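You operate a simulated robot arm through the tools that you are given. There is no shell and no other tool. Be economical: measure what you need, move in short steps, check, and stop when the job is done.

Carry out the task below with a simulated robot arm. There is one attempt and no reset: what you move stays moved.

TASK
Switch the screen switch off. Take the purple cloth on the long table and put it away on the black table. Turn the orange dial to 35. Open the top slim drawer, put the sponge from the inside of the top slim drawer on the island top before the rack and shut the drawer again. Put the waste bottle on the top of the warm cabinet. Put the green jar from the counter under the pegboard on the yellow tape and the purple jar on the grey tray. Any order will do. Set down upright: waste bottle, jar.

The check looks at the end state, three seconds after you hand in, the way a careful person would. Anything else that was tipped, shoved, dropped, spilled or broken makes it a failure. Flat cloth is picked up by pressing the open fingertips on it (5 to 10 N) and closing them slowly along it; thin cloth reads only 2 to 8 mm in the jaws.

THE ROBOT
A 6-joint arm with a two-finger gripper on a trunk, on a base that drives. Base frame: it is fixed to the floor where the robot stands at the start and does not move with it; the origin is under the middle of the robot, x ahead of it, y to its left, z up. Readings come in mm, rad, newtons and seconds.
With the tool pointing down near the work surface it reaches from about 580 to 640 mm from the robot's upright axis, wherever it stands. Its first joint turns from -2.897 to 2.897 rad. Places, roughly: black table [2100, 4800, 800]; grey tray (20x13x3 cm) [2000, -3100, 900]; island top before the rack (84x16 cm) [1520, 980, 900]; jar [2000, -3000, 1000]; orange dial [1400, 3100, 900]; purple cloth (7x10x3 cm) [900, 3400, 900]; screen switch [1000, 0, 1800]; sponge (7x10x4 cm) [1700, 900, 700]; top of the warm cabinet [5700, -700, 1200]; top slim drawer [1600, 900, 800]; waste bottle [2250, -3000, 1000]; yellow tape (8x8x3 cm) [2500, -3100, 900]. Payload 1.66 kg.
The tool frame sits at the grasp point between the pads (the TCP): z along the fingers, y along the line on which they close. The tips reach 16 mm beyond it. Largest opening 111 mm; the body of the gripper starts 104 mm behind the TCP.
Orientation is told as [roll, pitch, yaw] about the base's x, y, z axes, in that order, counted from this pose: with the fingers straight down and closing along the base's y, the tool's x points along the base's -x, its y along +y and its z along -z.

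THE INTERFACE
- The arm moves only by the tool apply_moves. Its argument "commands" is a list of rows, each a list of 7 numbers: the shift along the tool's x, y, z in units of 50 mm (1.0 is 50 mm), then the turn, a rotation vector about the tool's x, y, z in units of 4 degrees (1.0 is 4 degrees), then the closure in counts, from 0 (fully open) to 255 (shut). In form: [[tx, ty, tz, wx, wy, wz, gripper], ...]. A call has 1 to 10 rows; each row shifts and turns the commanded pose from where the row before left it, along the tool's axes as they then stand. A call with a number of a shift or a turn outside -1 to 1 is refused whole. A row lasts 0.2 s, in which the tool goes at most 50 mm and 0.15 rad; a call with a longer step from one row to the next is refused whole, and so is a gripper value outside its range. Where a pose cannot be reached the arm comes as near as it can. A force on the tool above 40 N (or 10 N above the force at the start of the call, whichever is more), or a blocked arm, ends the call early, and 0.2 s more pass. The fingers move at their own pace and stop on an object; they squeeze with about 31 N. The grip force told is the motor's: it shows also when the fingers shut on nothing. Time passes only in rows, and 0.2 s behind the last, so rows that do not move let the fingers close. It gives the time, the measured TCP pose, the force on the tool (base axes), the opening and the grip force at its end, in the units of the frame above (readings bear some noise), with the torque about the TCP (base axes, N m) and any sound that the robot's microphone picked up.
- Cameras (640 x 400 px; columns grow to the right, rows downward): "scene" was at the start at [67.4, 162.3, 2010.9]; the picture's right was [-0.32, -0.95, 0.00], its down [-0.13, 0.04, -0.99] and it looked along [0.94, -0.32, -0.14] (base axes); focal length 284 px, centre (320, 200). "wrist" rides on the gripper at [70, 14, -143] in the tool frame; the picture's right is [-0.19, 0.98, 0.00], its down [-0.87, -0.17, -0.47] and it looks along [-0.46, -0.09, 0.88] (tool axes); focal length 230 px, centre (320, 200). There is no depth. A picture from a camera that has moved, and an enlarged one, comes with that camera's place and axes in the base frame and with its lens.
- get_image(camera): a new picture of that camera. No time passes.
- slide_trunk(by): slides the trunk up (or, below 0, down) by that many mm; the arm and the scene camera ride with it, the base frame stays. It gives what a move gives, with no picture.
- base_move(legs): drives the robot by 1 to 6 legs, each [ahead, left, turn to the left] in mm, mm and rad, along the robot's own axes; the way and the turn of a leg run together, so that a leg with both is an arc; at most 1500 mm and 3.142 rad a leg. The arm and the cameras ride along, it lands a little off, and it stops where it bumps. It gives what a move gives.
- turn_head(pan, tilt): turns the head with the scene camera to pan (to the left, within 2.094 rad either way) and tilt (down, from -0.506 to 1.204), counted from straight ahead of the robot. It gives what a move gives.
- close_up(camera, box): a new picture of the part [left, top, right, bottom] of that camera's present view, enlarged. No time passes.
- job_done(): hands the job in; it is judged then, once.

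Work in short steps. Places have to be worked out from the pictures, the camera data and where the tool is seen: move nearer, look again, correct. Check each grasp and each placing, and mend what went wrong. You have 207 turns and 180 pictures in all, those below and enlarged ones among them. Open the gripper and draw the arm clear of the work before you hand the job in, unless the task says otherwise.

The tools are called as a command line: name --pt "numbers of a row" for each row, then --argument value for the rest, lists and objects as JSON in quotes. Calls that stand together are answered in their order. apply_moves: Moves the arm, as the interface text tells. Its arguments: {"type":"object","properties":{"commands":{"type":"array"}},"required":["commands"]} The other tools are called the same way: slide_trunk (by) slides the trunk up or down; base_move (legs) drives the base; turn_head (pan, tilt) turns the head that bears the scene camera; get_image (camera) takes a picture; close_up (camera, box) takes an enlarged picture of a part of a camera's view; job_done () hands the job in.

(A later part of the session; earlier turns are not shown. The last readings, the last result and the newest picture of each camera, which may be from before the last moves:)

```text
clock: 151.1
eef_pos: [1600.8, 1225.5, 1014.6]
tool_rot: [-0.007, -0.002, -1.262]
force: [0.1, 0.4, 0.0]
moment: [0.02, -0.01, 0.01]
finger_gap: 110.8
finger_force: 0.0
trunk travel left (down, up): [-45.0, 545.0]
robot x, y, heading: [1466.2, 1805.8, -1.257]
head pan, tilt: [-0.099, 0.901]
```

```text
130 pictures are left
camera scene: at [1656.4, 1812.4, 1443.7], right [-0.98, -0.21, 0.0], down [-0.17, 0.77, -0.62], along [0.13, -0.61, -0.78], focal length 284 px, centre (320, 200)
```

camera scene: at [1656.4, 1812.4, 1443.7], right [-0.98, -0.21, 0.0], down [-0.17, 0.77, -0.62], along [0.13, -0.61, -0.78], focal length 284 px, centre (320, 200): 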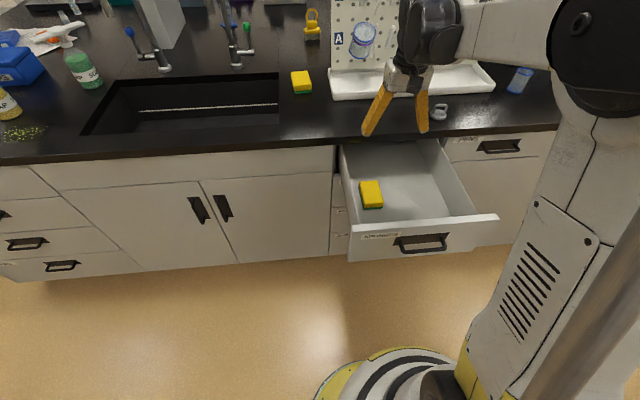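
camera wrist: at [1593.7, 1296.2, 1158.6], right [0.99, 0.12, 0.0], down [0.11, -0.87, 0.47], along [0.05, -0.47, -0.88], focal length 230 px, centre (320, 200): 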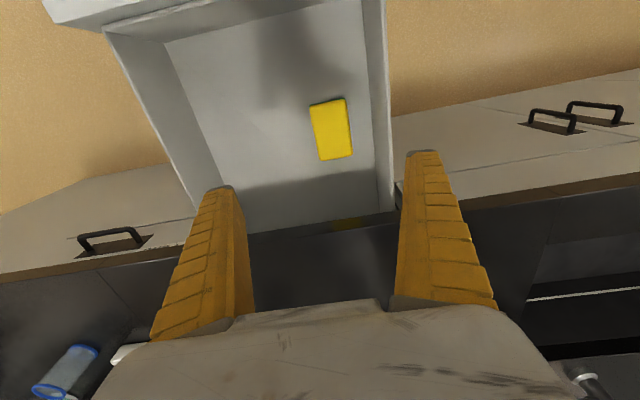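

The sponge lies aligned with the drawer, centre about [1621, 1216], top z≈747. I centre the open fingers over it and go down partway.

apply_moves --pt "-0.3 0.32 0 0 0 0 0" --pt "0 0 0.8 0 0 0 0" --pt "0 0 0.8 0 0 0 0" --pt "0 0 0.8 0 0 0 0" --pt "0 0 0.8 0 0 0 0" --pt "0 0 0.6 0 0 0 0"

get_image --camera "wrist"

```text
clock: 152.5
eef_pos: [1617.9, 1216.3, 824.3]
tool_rot: [-0.006, -0.001, -1.26]
force: [-5.7, -1.7, 5.9]
moment: [0.18, -0.41, -0.01]
finger_gap: 106.3
finger_force: 0.0
trunk travel left (down, up): [-45.0, 545.0]
robot x, y, heading: [1463.7, 1804.9, -1.261]
head pan, tilt: [-0.099, 0.901]
```

```text
129 pictures are left
camera wrist: at [1611.5, 1286.6, 967.9], right [0.99, 0.12, -0.01], down [0.11, -0.87, 0.47], along [0.05, -0.47, -0.88], focal length 230 px, centre (320, 200)
```

wrist: 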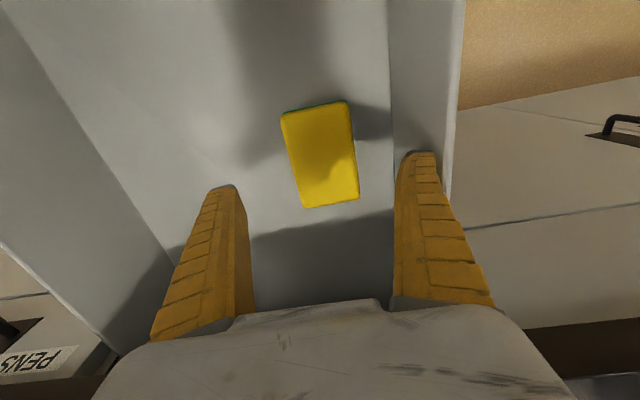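

A finger touches the drawer's side wall. I lift slightly, narrow the fingers to about 86 mm, then go down.

apply_moves --pt "0 0 -0.4 0 0 0 0" --pt "0 0 0 0 0 0 60" --pt "0 0 0 0 0 0 60" --pt "0 0 0.6 0 0 0 60" --pt "0 0 0.5 0 0 0 60" --pt "0 0 0.4 0 0 0 60"

get_image --camera "wrist"

```text
clock: 153.9
eef_pos: [1619.8, 1216.0, 771.4]
tool_rot: [-0.006, -0.004, -1.259]
force: [0.3, -0.2, 0.9]
moment: [-0.01, -0.01, -0.01]
finger_gap: 86.1
finger_force: 0.9
trunk travel left (down, up): [-45.0, 545.0]
robot x, y, heading: [1465.9, 1806.5, -1.261]
head pan, tilt: [-0.099, 0.901]
```

```text
128 pictures are left
camera wrist: at [1612.7, 1286.7, 914.0], right [0.99, 0.12, 0.0], down [0.11, -0.87, 0.47], along [0.05, -0.47, -0.88], focal length 230 px, centre (320, 200)
```

wrist: 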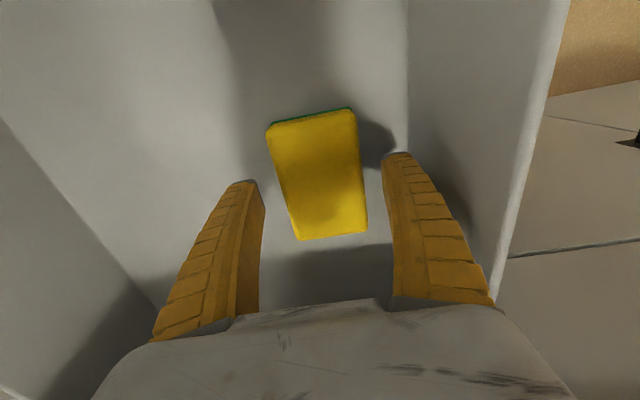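

Fingers straddle the sponge with no contact. I go down 42 mm and close.

apply_moves --pt "0 0 0.4 0 0 0 60" --pt "0 0 0.3 0 0 0 60" --pt "0 0 0.14 0 0 0 60" --pt "0 0 0 0 0 0 255" --pt "0 0 0 0 0 0 255" --pt "0 0 0 0 0 0 255"

get_image --camera "wrist"

```text
clock: 154.5
eef_pos: [1619.8, 1216.1, 742.4]
tool_rot: [-0.003, -0.007, -1.26]
force: [8.5, 0.9, 66.7]
moment: [0.46, 0.05, -0.14]
finger_gap: 60.6
finger_force: 33.8
trunk travel left (down, up): [-45.0, 545.0]
robot x, y, heading: [1466.5, 1811.4, -1.251]
head pan, tilt: [-0.099, 0.901]
stopped in row 3: the force on the tool passed its limit at 50 N (the readings are from after the stop); the commanded pose is now the measured one
```

```text
127 pictures are left
camera wrist: at [1611.9, 1287.8, 886.8], right [0.99, 0.12, 0.0], down [0.11, -0.87, 0.48], along [0.06, -0.48, -0.88], focal length 230 px, centre (320, 200)
```

wrist: 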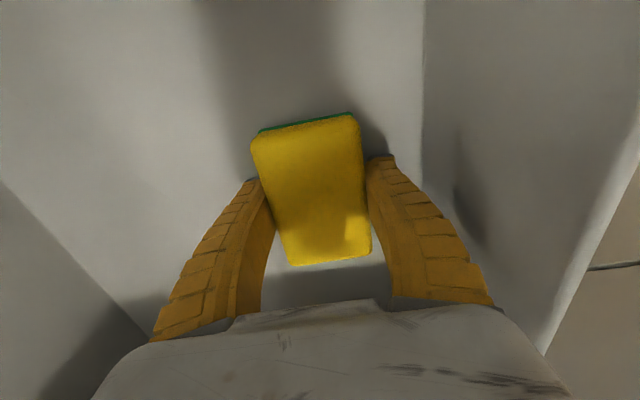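

The tips met the drawer floor, but the sponge is gripped (61 mm). I lift it up.

apply_moves --pt "0 0 -0.2 0 0 0 255" --pt "0 0 -0.4 0 0 0 255" --pt "0 0 -0.8 0 0 0 255" --pt "0 0 -0.8 0 0 0 255" --pt "0 0 -0.8 0 0 0 255" --pt "0 0 -0.8 0 0 0 255" --pt "0 0 -0.8 0 0 0 255"

get_image --camera "wrist"

get_image --camera "scene"

```text
clock: 156.1
eef_pos: [1621.6, 1214.9, 972.0]
tool_rot: [-0.006, -0.003, -1.261]
force: [0.3, 0.1, -0.4]
moment: [0.02, 0.05, 0.01]
finger_gap: 59.3
finger_force: 30.9
trunk travel left (down, up): [-45.0, 545.0]
robot x, y, heading: [1466.8, 1805.1, -1.254]
head pan, tilt: [-0.099, 0.901]
```

```text
126 pictures are left
camera wrist: at [1614.5, 1286.0, 1114.4], right [0.99, 0.12, 0.0], down [0.11, -0.87, 0.48], along [0.05, -0.47, -0.88], focal length 230 px, centre (320, 200)
```

wrist: 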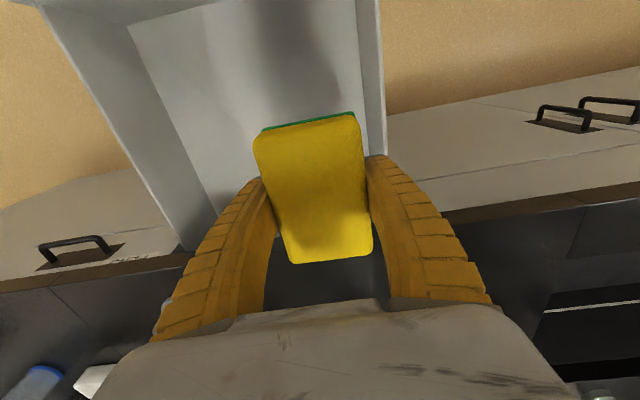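

```text
125 pictures are left
camera scene: at [1656.3, 1812.7, 1443.7], right [-0.98, -0.21, 0.0], down [-0.17, 0.77, -0.62], along [0.13, -0.61, -0.78], focal length 284 px, centre (320, 200)
```

scene: 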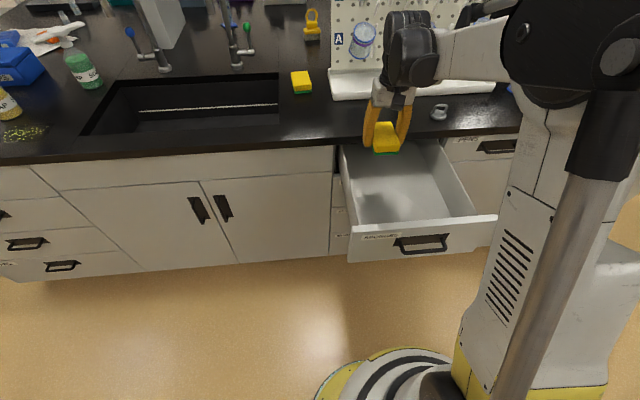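

The sponge is held. The strip before the rack is 190 mm further in, and the open drawer bars the way straight ahead, so I swing the arm right and drive left, then ahead beside the drawer.

apply_moves --pt "0.2 -0.76 -0.1 0 0 0 255" --pt "0.2 -0.76 -0.1 0 0 0 255" --pt "0.22 -0.76 -0.1 0 0 0 255" --pt "0.22 -0.76 0 0 0 0 255" --pt "0.22 -0.76 0 0 0 0 255" --pt "0.22 -0.76 0 0 0 0 255"

base_move --legs '[[0, 242, 0], [200, 0, 0]]'

get_image --camera "wrist"

get_image --camera "scene"

```text
clock: 157.5
eef_pos: [1381.8, 1204.0, 985.9]
tool_rot: [-0.006, -0.003, -1.26]
force: [0.7, 0.1, 0.0]
moment: [0.01, -0.02, 0.0]
finger_gap: 59.3
finger_force: 30.7
trunk travel left (down, up): [-45.0, 545.0]
robot x, y, heading: [1465.8, 1810.0, -1.26]
head pan, tilt: [-0.099, 0.901]
```

```text
clock: 160.5
eef_pos: [1667.6, 1089.3, 985.5]
tool_rot: [-0.004, -0.003, -1.265]
force: [0.5, -0.1, 0.0]
moment: [0.0, 0.0, 0.01]
finger_gap: 59.4
finger_force: 31.2
trunk travel left (down, up): [-45.0, 545.0]
robot x, y, heading: [1754.5, 1691.4, -1.264]
head pan, tilt: [-0.099, 0.901]
```

```text
124 pictures are left
camera wrist: at [1660.9, 1159.4, 1129.0], right [0.99, 0.11, 0.0], down [0.1, -0.87, 0.48], along [0.05, -0.47, -0.88], focal length 230 px, centre (320, 200)
```

wrist: 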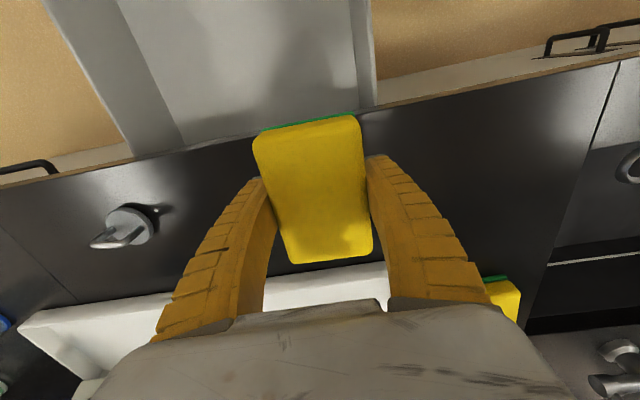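

```text
123 pictures are left
camera scene: at [1945.7, 1694.9, 1443.7], right [-0.98, -0.21, 0.0], down [-0.16, 0.77, -0.62], along [0.13, -0.61, -0.78], focal length 284 px, centre (320, 200)
```

scene: 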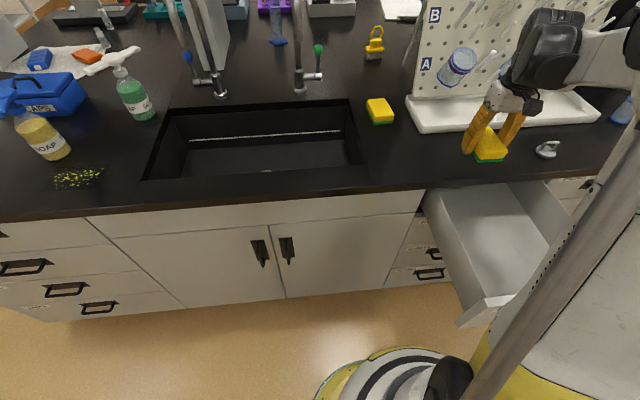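

The strip is under the gripper bar 58 mm. I drive ahead 40, reach 19 and lower to just above the surface.

base_move --legs '[[40, 0, 0.004]]'

apply_moves --pt "-0.38 0 0 0 0 0 255" --pt "0 0 0.6 0 0 0 255" --pt "0 0 0.5 0 0 0 255" --pt "0 0 0 0 0 0 255"

get_image --camera "wrist"

close_up --camera "scene" --box '[380, 40, 620, 190]'

```text
clock: 161.4
eef_pos: [1682.6, 1050.9, 985.3]
tool_rot: [-0.008, -0.004, -1.26]
force: [0.2, -0.5, 0.8]
moment: [-0.02, -0.01, -0.01]
finger_gap: 59.4
finger_force: 31.0
trunk travel left (down, up): [-45.0, 545.0]
robot x, y, heading: [1767.3, 1651.5, -1.259]
head pan, tilt: [-0.099, 0.901]
```

```text
clock: 162.4
eef_pos: [1687.9, 1033.3, 929.6]
tool_rot: [-0.006, -0.004, -1.262]
force: [0.2, -0.2, -0.4]
moment: [0.02, 0.01, -0.01]
finger_gap: 59.3
finger_force: 31.0
trunk travel left (down, up): [-45.0, 545.0]
robot x, y, heading: [1763.1, 1653.0, -1.259]
head pan, tilt: [-0.099, 0.901]
```

```text
122 pictures are left
camera wrist: at [1680.3, 1103.1, 1072.5], right [0.99, 0.12, 0.0], down [0.11, -0.87, 0.48], along [0.05, -0.47, -0.88], focal length 230 px, centre (320, 200)
```

wrist: 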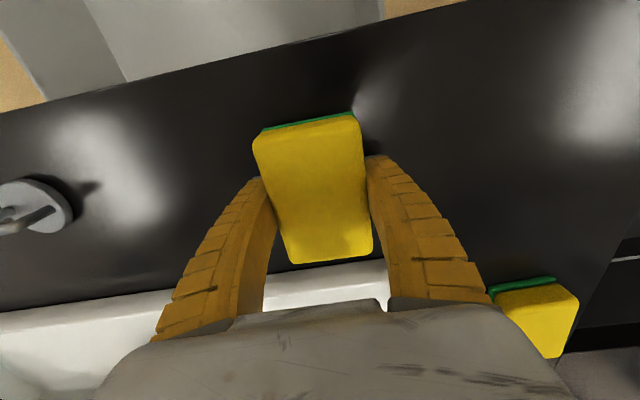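

```text
2.67 times, centred on (500, 115) of scene
camera zoom: at [1957.9, 1657.8, 1443.7], right [-0.98, -0.21, 0.0], down [-0.17, 0.77, -0.62], along [0.13, -0.61, -0.78], focal length 758 px, centre (-160, 427)
```

zoom: 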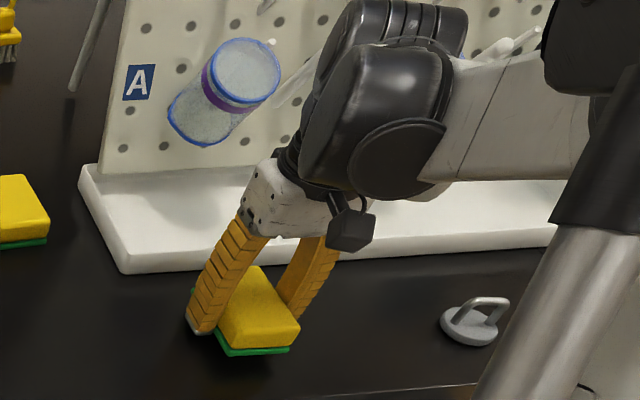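

The sponge is clear of the rack tray and of the lid. I lower in small steps to contact.

apply_moves --pt "0 0 0.1 0 0 0 255" --pt "0 0 0.08 0 0 0 255" --pt "0 0 0.08 0 0 0 255"

```text
clock: 163.2
eef_pos: [1687.5, 1032.1, 916.4]
tool_rot: [-0.006, -0.003, -1.263]
force: [0.5, 0.3, -0.2]
moment: [-0.02, 0.0, -0.02]
finger_gap: 59.5
finger_force: 31.1
trunk travel left (down, up): [-45.0, 545.0]
robot x, y, heading: [1764.7, 1652.8, -1.255]
head pan, tilt: [-0.099, 0.901]
```

apply_moves --pt "0 0 0.06 0 0 0 255" --pt "0 0 0.06 0 0 0 255" --pt "0 0 0.06 0 0 0 255"

close_up --camera "scene" --box '[420, 120, 540, 195]'

```text
clock: 163.8
eef_pos: [1688.1, 1033.8, 916.2]
tool_rot: [-0.007, -0.008, -1.263]
force: [0.5, 1.8, 27.6]
moment: [0.19, -0.43, -0.1]
finger_gap: 59.6
finger_force: 30.9
trunk travel left (down, up): [-45.0, 545.0]
robot x, y, heading: [1768.1, 1652.2, -1.258]
head pan, tilt: [-0.099, 0.901]
stopped in row 2: the force on the tool passed its limit at 45 N (the readings are from after the stop); the commanded pose is now the measured one
```

```text
5.33 times, centred on (480, 158) of scene
camera zoom: at [1958.1, 1660.3, 1443.9], right [-0.98, -0.21, 0.0], down [-0.17, 0.76, -0.62], along [0.13, -0.61, -0.78], focal length 1516 px, centre (-533, 427)
```

zoom: 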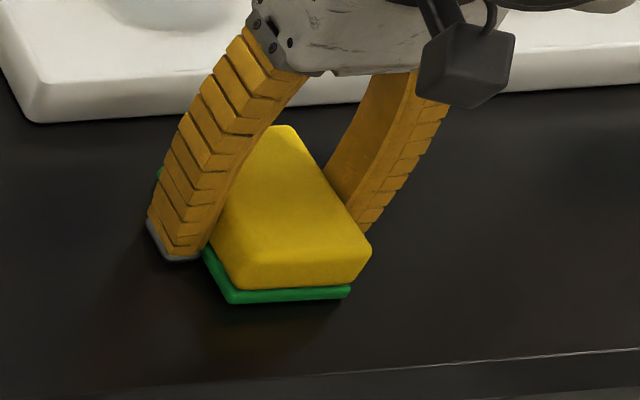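

Contact at z≈916: the sponge is on the surface. I release it and rise.

apply_moves --pt "0 0 0 0 0 0 150" --pt "0 0 0 0 0 0 60" --pt "0 0 0 0 0 0 40" --pt "0 0 -0.4 0 0 0 40" --pt "0 0 -0.8 0 0 0 40" --pt "0 0 -0.8 0 0 0 40"

get_image --camera "wrist"

```text
clock: 165.2
eef_pos: [1690.0, 1031.4, 1014.4]
tool_rot: [-0.005, -0.007, -1.263]
force: [0.3, 0.4, 0.3]
moment: [0.03, -0.02, 0.0]
finger_gap: 94.5
finger_force: 0.2
trunk travel left (down, up): [-45.0, 545.0]
robot x, y, heading: [1765.2, 1651.4, -1.258]
head pan, tilt: [-0.099, 0.901]
```

```text
119 pictures are left
camera wrist: at [1682.7, 1102.1, 1157.4], right [0.99, 0.12, 0.0], down [0.11, -0.87, 0.48], along [0.05, -0.47, -0.88], focal length 230 px, centre (320, 200)
```

wrist: 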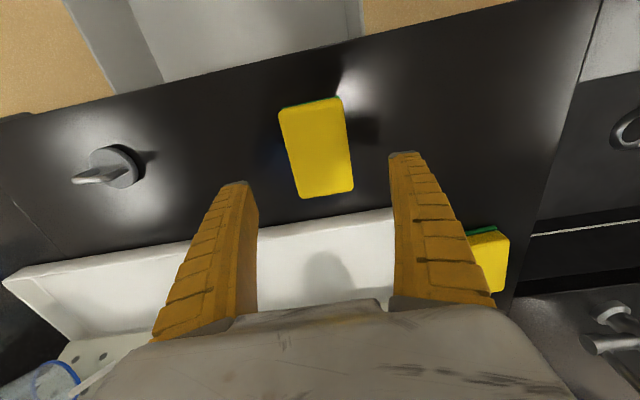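

The sponge sits on the strip. Next, close the drawer: I drive back and over so that the closed fingers can push on the handle bar from the front.

base_move --legs '[[-525, 0, 0], [0, -296, 0]]'

apply_moves --pt "-0.16 0.85 0 0 0 0 255" --pt "-0.16 0.85 0 0 0 0 255" --pt "-0.16 0.85 0 0 0 0 255" --pt "-0.16 0.85 0 0 0 0 255" --pt "0 0.6 0 0 0 0 255"

get_image --camera "wrist"

get_image --camera "scene"

```text
clock: 169.8
eef_pos: [1242.3, 1441.8, 1013.7]
tool_rot: [-0.005, -0.005, -1.272]
force: [0.1, -0.4, 0.4]
moment: [-0.02, 0.01, 0.02]
finger_gap: 94.5
finger_force: 0.6
trunk travel left (down, up): [-45.0, 545.0]
robot x, y, heading: [1326.2, 2062.0, -1.269]
head pan, tilt: [-0.099, 0.901]
```

```text
clock: 171.1
eef_pos: [1445.4, 1472.6, 1011.2]
tool_rot: [-0.004, -0.004, -1.27]
force: [-0.2, -0.3, 0.0]
moment: [-0.02, -0.01, -0.02]
finger_gap: 0.1
finger_force: 28.7
trunk travel left (down, up): [-45.0, 545.0]
robot x, y, heading: [1329.1, 2062.1, -1.266]
head pan, tilt: [-0.099, 0.901]
```

```text
118 pictures are left
camera wrist: at [1438.2, 1543.3, 1154.7], right [0.99, 0.11, 0.0], down [0.1, -0.87, 0.48], along [0.05, -0.48, -0.88], focal length 230 px, centre (320, 200)
```

wrist: 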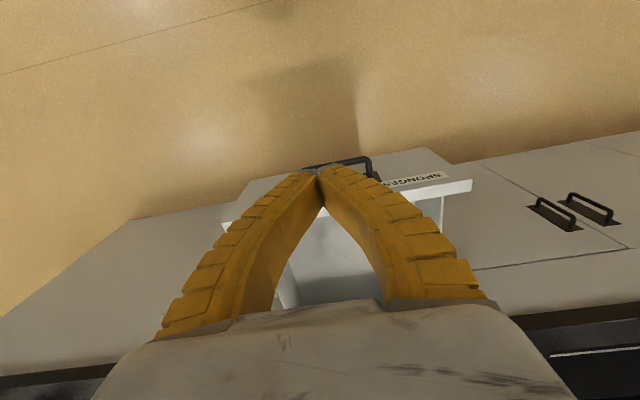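

```text
117 pictures are left
camera scene: at [1517.3, 2065.3, 1443.7], right [-0.98, -0.2, 0.0], down [-0.16, 0.77, -0.62], along [0.13, -0.61, -0.78], focal length 284 px, centre (320, 200)
```

scene: 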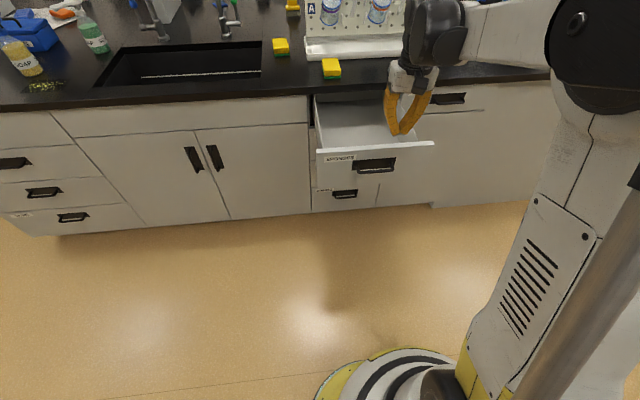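

Fingers are about 50 mm in front of the bar. I lower them to bar height.

apply_moves --pt "0 0 0.9 0 0 0 255" --pt "0 0 0.9 0 0 0 255" --pt "0 0 0.9 0 0 0 255" --pt "0 0 0.9 0 0 0 255" --pt "0 0 0.8 0 0 0 255"

get_image --camera "scene"

```text
clock: 172.2
eef_pos: [1445.2, 1470.5, 791.8]
tool_rot: [-0.005, -0.004, -1.271]
force: [-0.1, -0.2, 0.4]
moment: [-0.01, -0.02, -0.01]
finger_gap: 0.0
finger_force: 28.5
trunk travel left (down, up): [-45.0, 545.0]
robot x, y, heading: [1326.0, 2058.7, -1.268]
head pan, tilt: [-0.099, 0.901]
```

```text
116 pictures are left
camera scene: at [1517.1, 2065.1, 1443.7], right [-0.98, -0.2, 0.0], down [-0.16, 0.77, -0.62], along [0.13, -0.61, -0.78], focal length 284 px, centre (320, 200)
```

scene: 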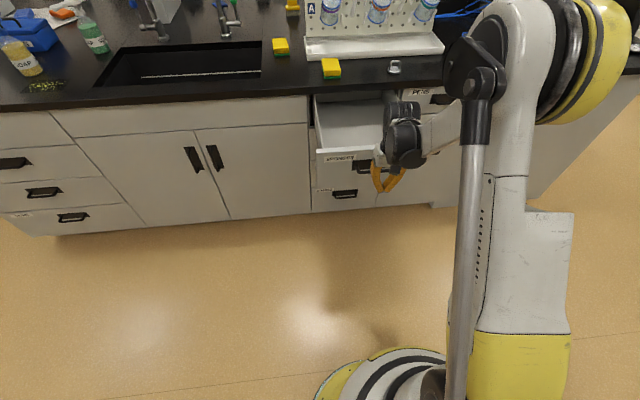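

base_move --legs '[[320, 0, 0.008]]'

get_image --camera "scene"

```text
clock: 174.4
eef_pos: [1546.1, 1163.5, 791.7]
tool_rot: [-0.006, -0.005, -1.266]
force: [0.0, -0.2, 0.4]
moment: [-0.02, 0.03, 0.02]
finger_gap: 0.0
finger_force: 28.4
trunk travel left (down, up): [-45.0, 545.0]
robot x, y, heading: [1420.4, 1755.5, -1.258]
head pan, tilt: [-0.099, 0.901]
```

```text
115 pictures are left
camera scene: at [1614.2, 1759.7, 1443.7], right [-0.98, -0.21, 0.0], down [-0.16, 0.77, -0.62], along [0.13, -0.61, -0.78], focal length 284 px, centre (320, 200)
```

scene: 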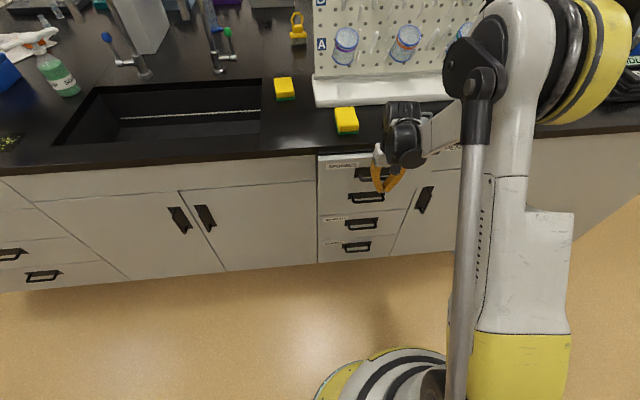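

close_up --camera "scene" --box '[300, 130, 460, 230]'

```text
4.00 times, centred on (380, 180) of scene
camera zoom: at [1614.2, 1759.7, 1443.7], right [-0.98, -0.21, 0.0], down [-0.16, 0.77, -0.62], along [0.13, -0.61, -0.78], focal length 1137 px, centre (80, 280)
```

zoom: 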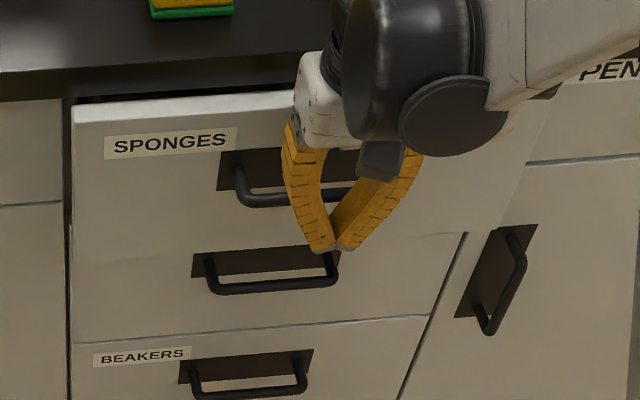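

Still about 40 mm open; I push on a little more in two steps.

base_move --legs '[[45, 0, 0]]'

close_up --camera "scene" --box '[300, 130, 460, 230]'

```text
clock: 175.3
eef_pos: [1559.2, 1119.9, 793.6]
tool_rot: [-0.007, -0.006, -1.265]
force: [0.1, 0.3, -0.6]
moment: [-0.01, 0.01, 0.05]
finger_gap: 0.0
finger_force: 28.5
trunk travel left (down, up): [-45.0, 545.0]
robot x, y, heading: [1439.5, 1707.8, -1.263]
head pan, tilt: [-0.099, 0.901]
```

```text
4.00 times, centred on (380, 180) of scene
camera zoom: at [1628.0, 1716.4, 1443.7], right [-0.98, -0.21, 0.0], down [-0.16, 0.77, -0.62], along [0.13, -0.61, -0.78], focal length 1137 px, centre (80, 280)
```

zoom: 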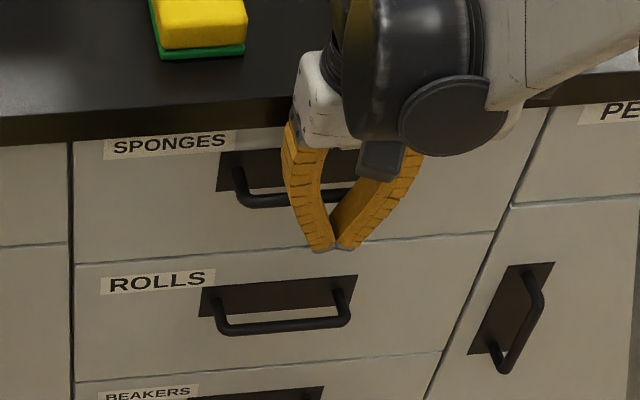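

Almost shut; I press the last millimetres with the arm until it resists.

apply_moves --pt "-0.1 0 0 0 0 0 255" --pt "-0.1 0 0 0 0 0 255" --pt "-0.08 0 0 0 0 0 255" --pt "-0.08 0 0 0 0 0 255"

close_up --camera "scene" --box '[300, 130, 460, 230]'

```text
clock: 175.9
eef_pos: [1560.9, 1118.1, 793.6]
tool_rot: [-0.005, 0.003, -1.263]
force: [-2.7, 10.6, 0.8]
moment: [-0.08, -0.04, 0.19]
finger_gap: 0.0
finger_force: 28.4
trunk travel left (down, up): [-45.0, 545.0]
robot x, y, heading: [1439.5, 1709.6, -1.265]
head pan, tilt: [-0.099, 0.901]
stopped in row 2: the force on the tool passed its limit at 48 N (the readings are from after the stop); the commanded pose is now the measured one
```

```text
4.00 times, centred on (380, 180) of scene
camera zoom: at [1627.5, 1718.3, 1443.8], right [-0.98, -0.21, 0.0], down [-0.16, 0.77, -0.62], along [0.13, -0.61, -0.78], focal length 1137 px, centre (80, 280)
```

zoom: 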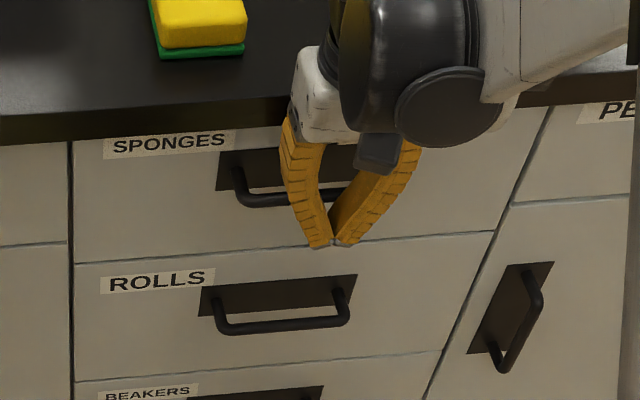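

It stops at once against the closed front: the drawer is shut. I back off, raise the arm, and turn to face the long table.

base_move --legs '[[-200, 0, 0]]'

apply_moves --pt "0 0 -0.9 0 0 0 0" --pt "0 0 -0.9 0 0 0 0" --pt "0 0 -0.9 0 0 0 0" --pt "0 0 -0.9 0 0 0 0" --pt "0 0 -0.9 0 0 0 0" --pt "0 0 -0.9 0 0 0 0"

get_image --camera "scene"

base_move --legs '[[-420, 0, 0], [0, 0, 3.14]]'

turn_head --pan 0.2 --tilt 0.5

get_image --camera "scene"

```text
clock: 177.5
eef_pos: [1499.6, 1306.6, 793.3]
tool_rot: [-0.007, 0.004, -1.267]
force: [0.1, -0.6, 0.2]
moment: [-0.01, 0.02, 0.0]
finger_gap: 0.0
finger_force: 28.6
trunk travel left (down, up): [-45.0, 545.0]
robot x, y, heading: [1377.1, 1902.8, -1.263]
head pan, tilt: [-0.099, 0.901]
```

```text
clock: 178.9
eef_pos: [1500.9, 1306.0, 1061.6]
tool_rot: [-0.004, 0.004, -1.268]
force: [0.3, 0.3, 0.1]
moment: [-0.01, 0.03, -0.01]
finger_gap: 110.9
finger_force: 0.1
trunk travel left (down, up): [-45.0, 545.0]
robot x, y, heading: [1377.4, 1901.9, -1.263]
head pan, tilt: [-0.099, 0.901]
```

```text
111 pictures are left
camera scene: at [1567.3, 1906.8, 1443.7], right [-0.98, -0.21, 0.0], down [-0.16, 0.77, -0.62], along [0.13, -0.61, -0.78], focal length 284 px, centre (320, 200)
```

scene: 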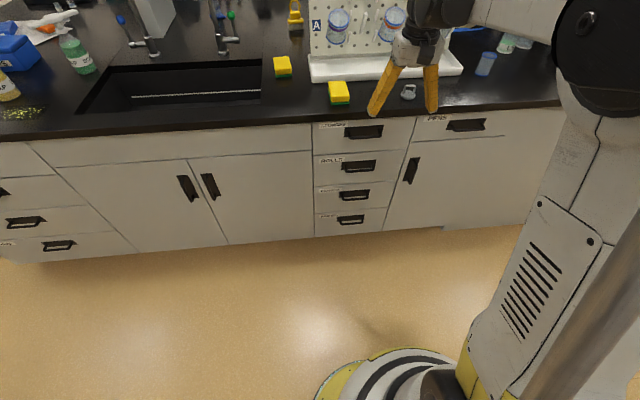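

```text
clock: 188.9
eef_pos: [1086.4, 2883.3, 1060.7]
tool_rot: [-0.003, 0.004, 1.94]
force: [-0.4, 0.5, 0.3]
moment: [0.01, 0.0, -0.01]
finger_gap: 110.8
finger_force: 0.0
trunk travel left (down, up): [-45.0, 545.0]
robot x, y, heading: [1249.8, 2296.8, 1.943]
head pan, tilt: [-0.099, 0.901]
```

```text
clock: 189.8
eef_pos: [1086.8, 2884.3, 1061.2]
tool_rot: [-0.007, 0.002, 1.939]
force: [-0.8, 0.1, 0.2]
moment: [0.0, -0.02, 0.01]
finger_gap: 110.9
finger_force: 0.0
trunk travel left (down, up): [-45.0, 545.0]
robot x, y, heading: [1251.5, 2296.8, 1.94]
head pan, tilt: [0.201, 0.499]
```

```text
110 pictures are left
camera scene: at [1030.3, 2287.2, 1477.5], right [0.84, 0.54, 0.0], down [0.26, -0.4, -0.88], along [-0.48, 0.74, -0.48], focal length 284 px, centre (320, 200)
```

scene: 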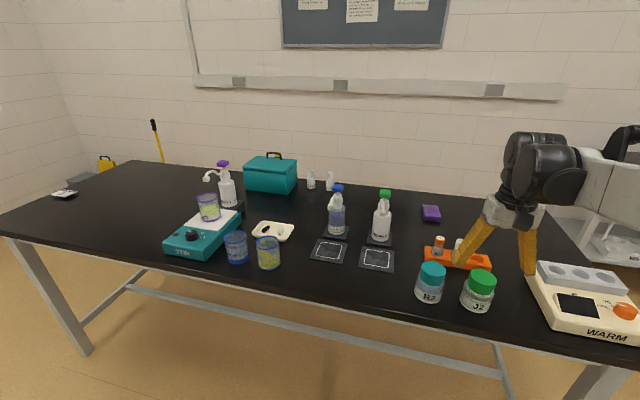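

Now I see the long table: purple cloth at about [880, 3310], the orange dial on the "WARM" device near [1380, 3065]. The cloth is ~500 mm behind the front edge, so I check how much of the robot stands forward of its axis.

turn_head --pan -1.0 --tilt 1.2

get_image --camera "scene"

get_image --camera "wrist"

```text
clock: 191.2
eef_pos: [1086.4, 2883.6, 1061.3]
tool_rot: [-0.006, 0.005, 1.943]
force: [1.0, 0.2, -0.6]
moment: [0.03, -0.04, 0.01]
finger_gap: 110.9
finger_force: 0.2
trunk travel left (down, up): [-45.0, 545.0]
robot x, y, heading: [1248.9, 2295.0, 1.944]
head pan, tilt: [-1.0, 1.201]
```

```text
109 pictures are left
camera scene: at [1112.4, 2256.0, 1423.9], right [0.81, -0.59, 0.0], down [-0.55, -0.76, -0.36], along [0.21, 0.29, -0.93], focal length 284 px, centre (320, 200)
```

scene: 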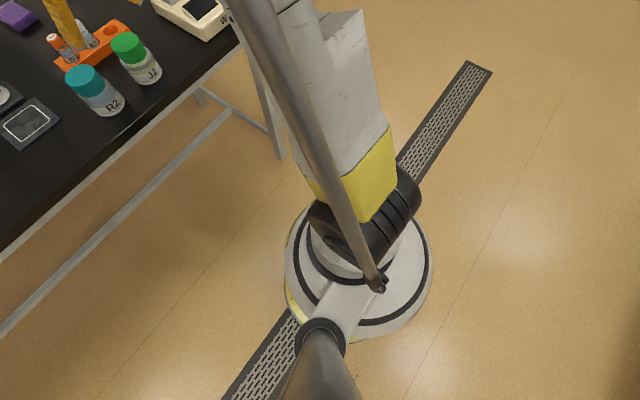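

```text
108 pictures are left
camera wrist: at [1098.8, 2813.5, 1205.0], right [-0.98, -0.18, -0.01], down [-0.16, 0.87, 0.47], along [-0.08, 0.46, -0.88], focal length 230 px, centre (320, 200)
```

wrist: 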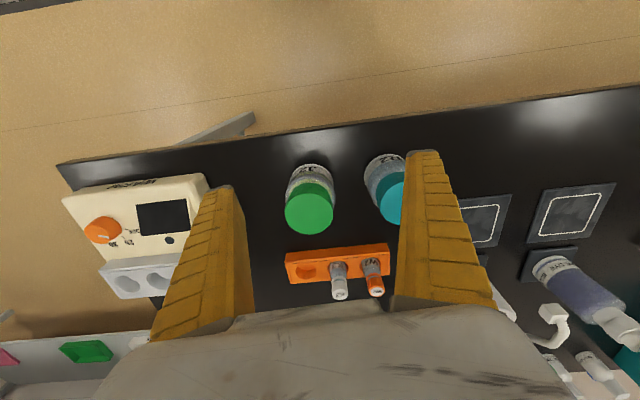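

turn_head --pan -0.4 --tilt 0.7

get_image --camera "scene"

close_up --camera "wrist" --box '[56, 165, 216, 265]'

```text
clock: 192.2
eef_pos: [1086.3, 2882.6, 1060.8]
tool_rot: [-0.006, 0.003, 1.941]
force: [-0.2, 0.4, -0.8]
moment: [-0.01, -0.02, 0.06]
finger_gap: 110.7
finger_force: 0.0
trunk travel left (down, up): [-45.0, 545.0]
robot x, y, heading: [1248.2, 2294.8, 1.942]
head pan, tilt: [-0.4, 0.7]
```

```text
107 pictures are left
camera scene: at [1082.0, 2295.6, 1459.8], right [1.0, -0.03, 0.0], down [-0.02, -0.64, -0.76], along [0.02, 0.76, -0.64], focal length 284 px, centre (320, 200)
```

scene: 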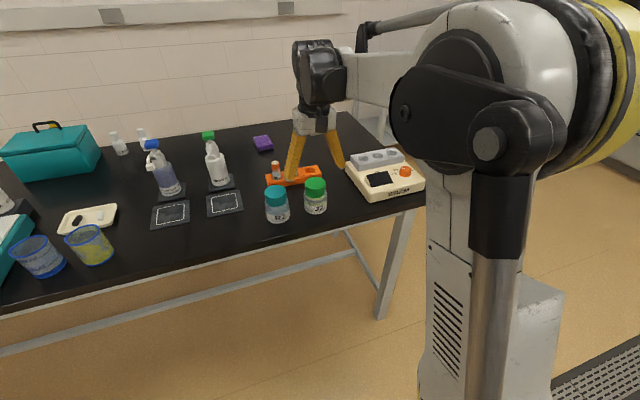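

```text
4.00 times, centred on (136, 215) of wrist
camera zoom: at [1098.8, 2813.5, 1205.0], right [-0.98, -0.18, -0.01], down [-0.16, 0.87, 0.47], along [-0.08, 0.46, -0.88], focal length 920 px, centre (1056, 140)
```

zoom: 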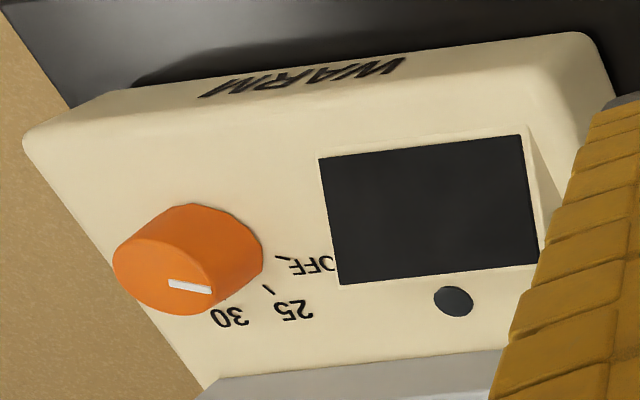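

The dial knob is near [1383, 3063, 935] with a scale OFF/25/30/35…; I need a closer view. I drive so that the dial lies about 25° right of ahead, and swing the tool over it.

base_move --legs '[[138, -120, -0.06]]'

apply_moves --pt "0.3 -0.8 0 0 0 0 0" --pt "0.3 -0.8 0 0 0 0 0" --pt "0.3 -0.8 0 0 0 0 0" --pt "0.3 -0.8 0 0 0 0 0" --pt "0.2 -0.3 0 0 0 0 0"

get_image --camera "wrist"

get_image --camera "scene"

```text
clock: 193.7
eef_pos: [1189.0, 3061.0, 1060.5]
tool_rot: [-0.004, 0.003, 1.879]
force: [0.3, 0.1, -0.1]
moment: [-0.02, 0.0, -0.02]
finger_gap: 110.9
finger_force: 0.0
trunk travel left (down, up): [-45.0, 545.0]
robot x, y, heading: [1316.9, 2466.0, 1.885]
head pan, tilt: [-0.4, 0.7]
```

```text
clock: 194.9
eef_pos: [1378.5, 3048.8, 1063.5]
tool_rot: [-0.005, 0.004, 1.88]
force: [0.5, 0.3, 0.1]
moment: [0.01, 0.03, 0.01]
finger_gap: 111.3
finger_force: 0.0
trunk travel left (down, up): [-45.0, 545.0]
robot x, y, heading: [1314.7, 2466.4, 1.882]
head pan, tilt: [-0.4, 0.7]
```

```text
105 pictures are left
camera wrist: at [1386.2, 2977.8, 1206.9], right [-0.99, -0.12, -0.01], down [-0.11, 0.88, 0.47], along [-0.05, 0.47, -0.88], focal length 230 px, centre (320, 200)
```

wrist: 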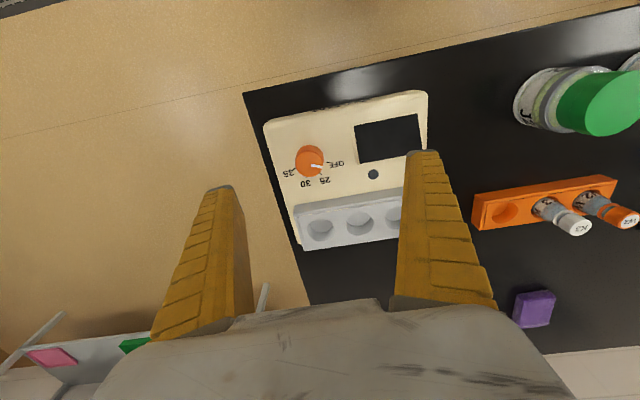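

```text
104 pictures are left
camera scene: at [1149.3, 2474.5, 1459.9], right [1.0, -0.09, 0.0], down [-0.06, -0.64, -0.76], along [0.07, 0.76, -0.64], focal length 284 px, centre (320, 200)
```

scene: 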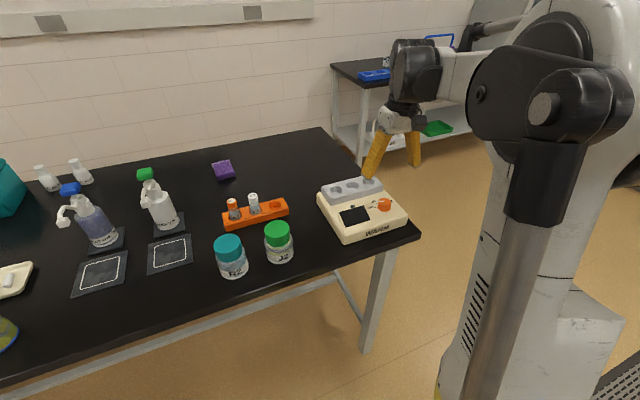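

close_up --camera "wrist" --box '[270, 130, 366, 190]'

close_up --camera "scene" --box '[310, 170, 422, 240]'

```text
6.67 times, centred on (318, 160) of wrist
camera zoom: at [1386.2, 2977.8, 1206.9], right [-0.99, -0.12, -0.01], down [-0.11, 0.88, 0.47], along [-0.05, 0.47, -0.88], focal length 1534 px, centre (333, 467)
```

zoom: 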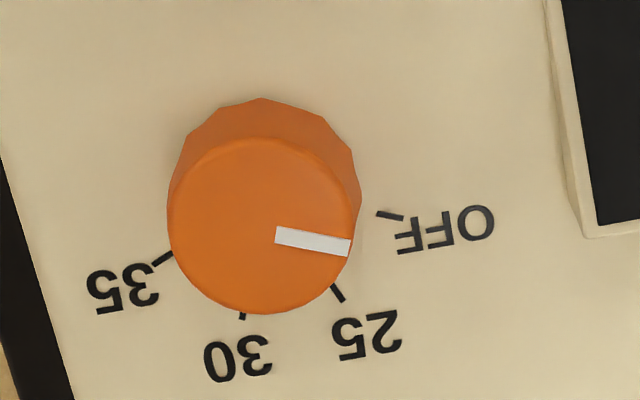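

```text
5.71 times, centred on (366, 205) of scene
camera zoom: at [1149.3, 2474.5, 1459.9], right [1.0, -0.09, 0.0], down [-0.06, -0.64, -0.76], along [0.07, 0.76, -0.64], focal length 1624 px, centre (57, 171)
```

zoom: 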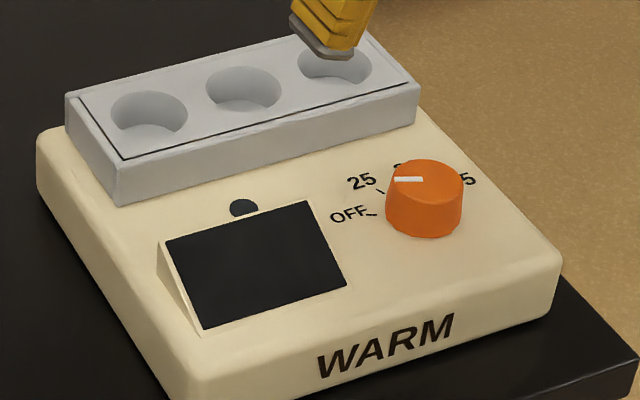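

The pointer stands at OFF; 35 is about 141° clockwise from above (steps of ~47°). The knob top is at [1390, 3074, 937], 34 mm wide. I centre over it, turn the tool counter-clockwise 52° for room, and check.

apply_moves --pt "-0.41 -0.37 0 0 0 0 120" --pt "0 0 0 0 0 -1 120" --pt "0 0 0 0 0 -1 120" --pt "0 0 0 0 0 -1 120" --pt "0 0 0 0 0 -1 120" --pt "0 0 0 0 0 -1 120" --pt "0 0 0 0 0 -1 120" --pt "0 0 0 0 0 -1 120" --pt "0 0 0 0 0 -1 120" --pt "0 0 0 0 0 -1 120"

apply_moves --pt "0 0 0 0 0 -1 120" --pt "0 0 0 0 0 -1 120" --pt "0 0 0 0 0 -1 120" --pt "0 0 0 0 0 -1 120" --pt "0 0 0.6 0 0 0 120" --pt "0 0 0.6 0 0 0 120"

get_image --camera "wrist"

```text
clock: 197.1
eef_pos: [1389.2, 3073.0, 1062.1]
tool_rot: [-0.004, 0.005, 2.51]
force: [-0.7, 0.4, 0.7]
moment: [-0.02, 0.0, 0.01]
finger_gap: 60.6
finger_force: 1.7
trunk travel left (down, up): [-45.0, 545.0]
robot x, y, heading: [1318.3, 2465.5, 1.88]
head pan, tilt: [-0.4, 0.7]
```

```text
clock: 198.5
eef_pos: [1390.8, 3072.2, 1002.0]
tool_rot: [-0.001, 0.005, 2.79]
force: [0.1, -0.2, 0.2]
moment: [0.04, 0.03, 0.03]
finger_gap: 61.0
finger_force: 1.6
trunk travel left (down, up): [-45.0, 545.0]
robot x, y, heading: [1314.4, 2464.6, 1.882]
head pan, tilt: [-0.4, 0.7]
```

```text
101 pictures are left
camera wrist: at [1450.6, 3034.7, 1145.6], right [-0.52, -0.86, 0.0], down [-0.76, 0.46, 0.47], along [-0.4, 0.24, -0.88], focal length 230 px, centre (320, 200)
```

wrist: 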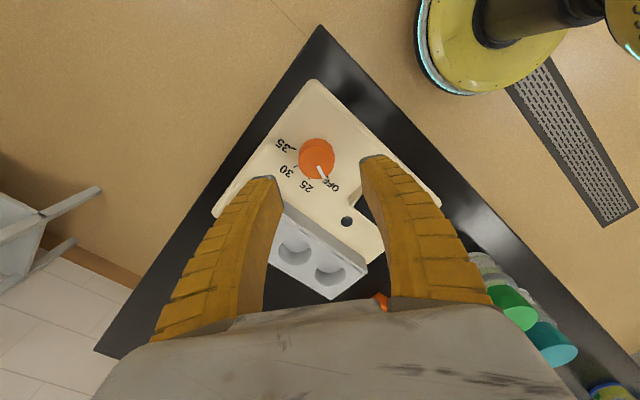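

Knob centred between the fingers. I go down around it and close.

apply_moves --pt "0 0 0.5 0 0 0 135" --pt "0 0 0.4 0 0 0 135" --pt "0 0 0.2 0 0 0 135" --pt "0 0 0.2 0 0 0 135" --pt "0 0 0.1 0 0 0 135" --pt "0 0 0 0 0 0 135"

close_up --camera "wrist" --box '[200, 80, 440, 230]'

close_up --camera "scene" --box '[320, 130, 480, 230]'

```text
clock: 199.9
eef_pos: [1390.0, 3072.3, 931.4]
tool_rot: [-0.003, 0.005, 2.786]
force: [0.3, -0.5, -1.2]
moment: [0.02, 0.02, 0.02]
finger_gap: 54.5
finger_force: 1.4
trunk travel left (down, up): [-45.0, 545.0]
robot x, y, heading: [1317.0, 2466.3, 1.884]
head pan, tilt: [-0.4, 0.7]
```

```text
2.67 times, centred on (320, 155) of wrist
camera zoom: at [1449.8, 3035.3, 1076.4], right [-0.52, -0.86, 0.0], down [-0.76, 0.46, 0.47], along [-0.4, 0.24, -0.88], focal length 614 px, centre (320, 320)
```

zoom: 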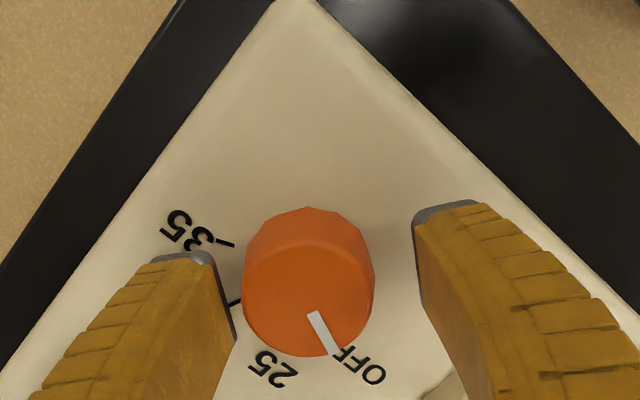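

```text
4.00 times, centred on (400, 180) of scene
camera zoom: at [1149.1, 2474.5, 1459.9], right [1.0, -0.09, 0.0], down [-0.06, -0.64, -0.76], along [0.07, 0.76, -0.64], focal length 1137 px, centre (0, 280)
```

zoom: 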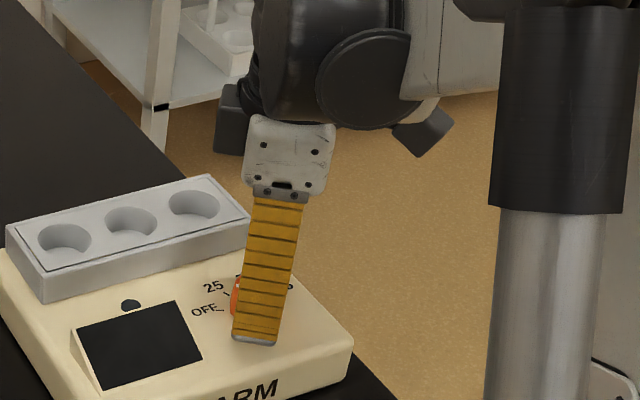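

apply_moves --pt "0 -0.06 0 0 0 0 135" --pt "0 0 0 0 0 0 255" --pt "0 0 0 0 0 0 255" --pt "0 0 0 0 0 0 255"

```text
clock: 200.9
eef_pos: [1390.6, 3076.0, 932.6]
tool_rot: [-0.002, 0.006, 2.787]
force: [0.9, 8.4, 5.5]
moment: [0.34, 0.48, -0.05]
finger_gap: 31.5
finger_force: 33.5
trunk travel left (down, up): [-45.0, 545.0]
robot x, y, heading: [1316.8, 2466.4, 1.886]
head pan, tilt: [-0.4, 0.7]
```

Knob gripped (31.5 mm). I turn clockwise 72° in two parts.

apply_moves --pt "0 0 0 0 0 1 255" --pt "0 0 0 0 0 1 255" --pt "0 0 0 0 0 1 255" --pt "0 0 0 0 0 1 255" --pt "0 0 0 0 0 1 255" --pt "0 0 0 0 0 1 255" --pt "0 0 0 0 0 1 255" --pt "0 0 0 0 0 1 255" --pt "0 0 0 0 0 1 255"

apply_moves --pt "0 0 0 0 0 1 255" --pt "0 0 0 0 0 1 255" --pt "0 0 0 0 0 1 255" --pt "0 0 0 0 0 1 255" --pt "0 0 0 0 0 1 255" --pt "0 0 0 0 0 1 255" --pt "0 0 0 0 0 1 255" --pt "0 0 0 0 0 1 255" --pt "0 0 0 0 0 1 255"

close_up --camera "wrist" --box '[200, 80, 440, 230]'

```text
clock: 202.9
eef_pos: [1389.9, 3075.4, 931.6]
tool_rot: [-0.005, 0.004, 2.159]
force: [-0.1, 10.1, 14.4]
moment: [0.17, 0.04, -0.01]
finger_gap: 30.9
finger_force: 34.3
trunk travel left (down, up): [-45.0, 545.0]
robot x, y, heading: [1313.4, 2463.5, 1.882]
head pan, tilt: [-0.4, 0.7]
```

```text
clock: 204.9
eef_pos: [1389.4, 3075.8, 932.4]
tool_rot: [-0.007, -0.001, 1.532]
force: [-6.6, 9.0, 15.4]
moment: [0.08, 0.01, -0.01]
finger_gap: 30.5
finger_force: 34.3
trunk travel left (down, up): [-45.0, 545.0]
robot x, y, heading: [1315.9, 2466.2, 1.888]
head pan, tilt: [-0.4, 0.7]
```

```text
2.67 times, centred on (320, 155) of wrist
camera zoom: at [1372.9, 3006.1, 1075.9], right [-0.97, 0.23, -0.01], down [0.2, 0.86, 0.47], along [0.11, 0.46, -0.88], focal length 614 px, centre (320, 320)
```

zoom: 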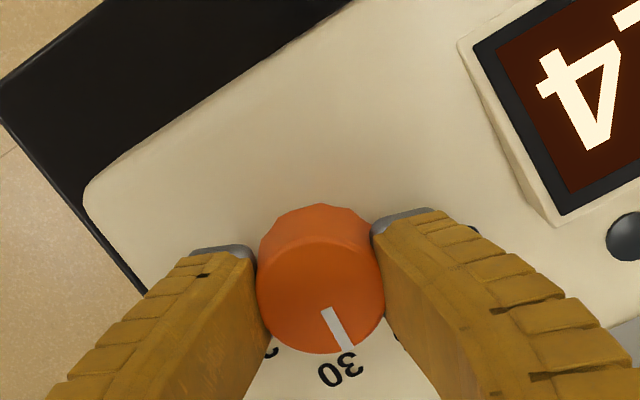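

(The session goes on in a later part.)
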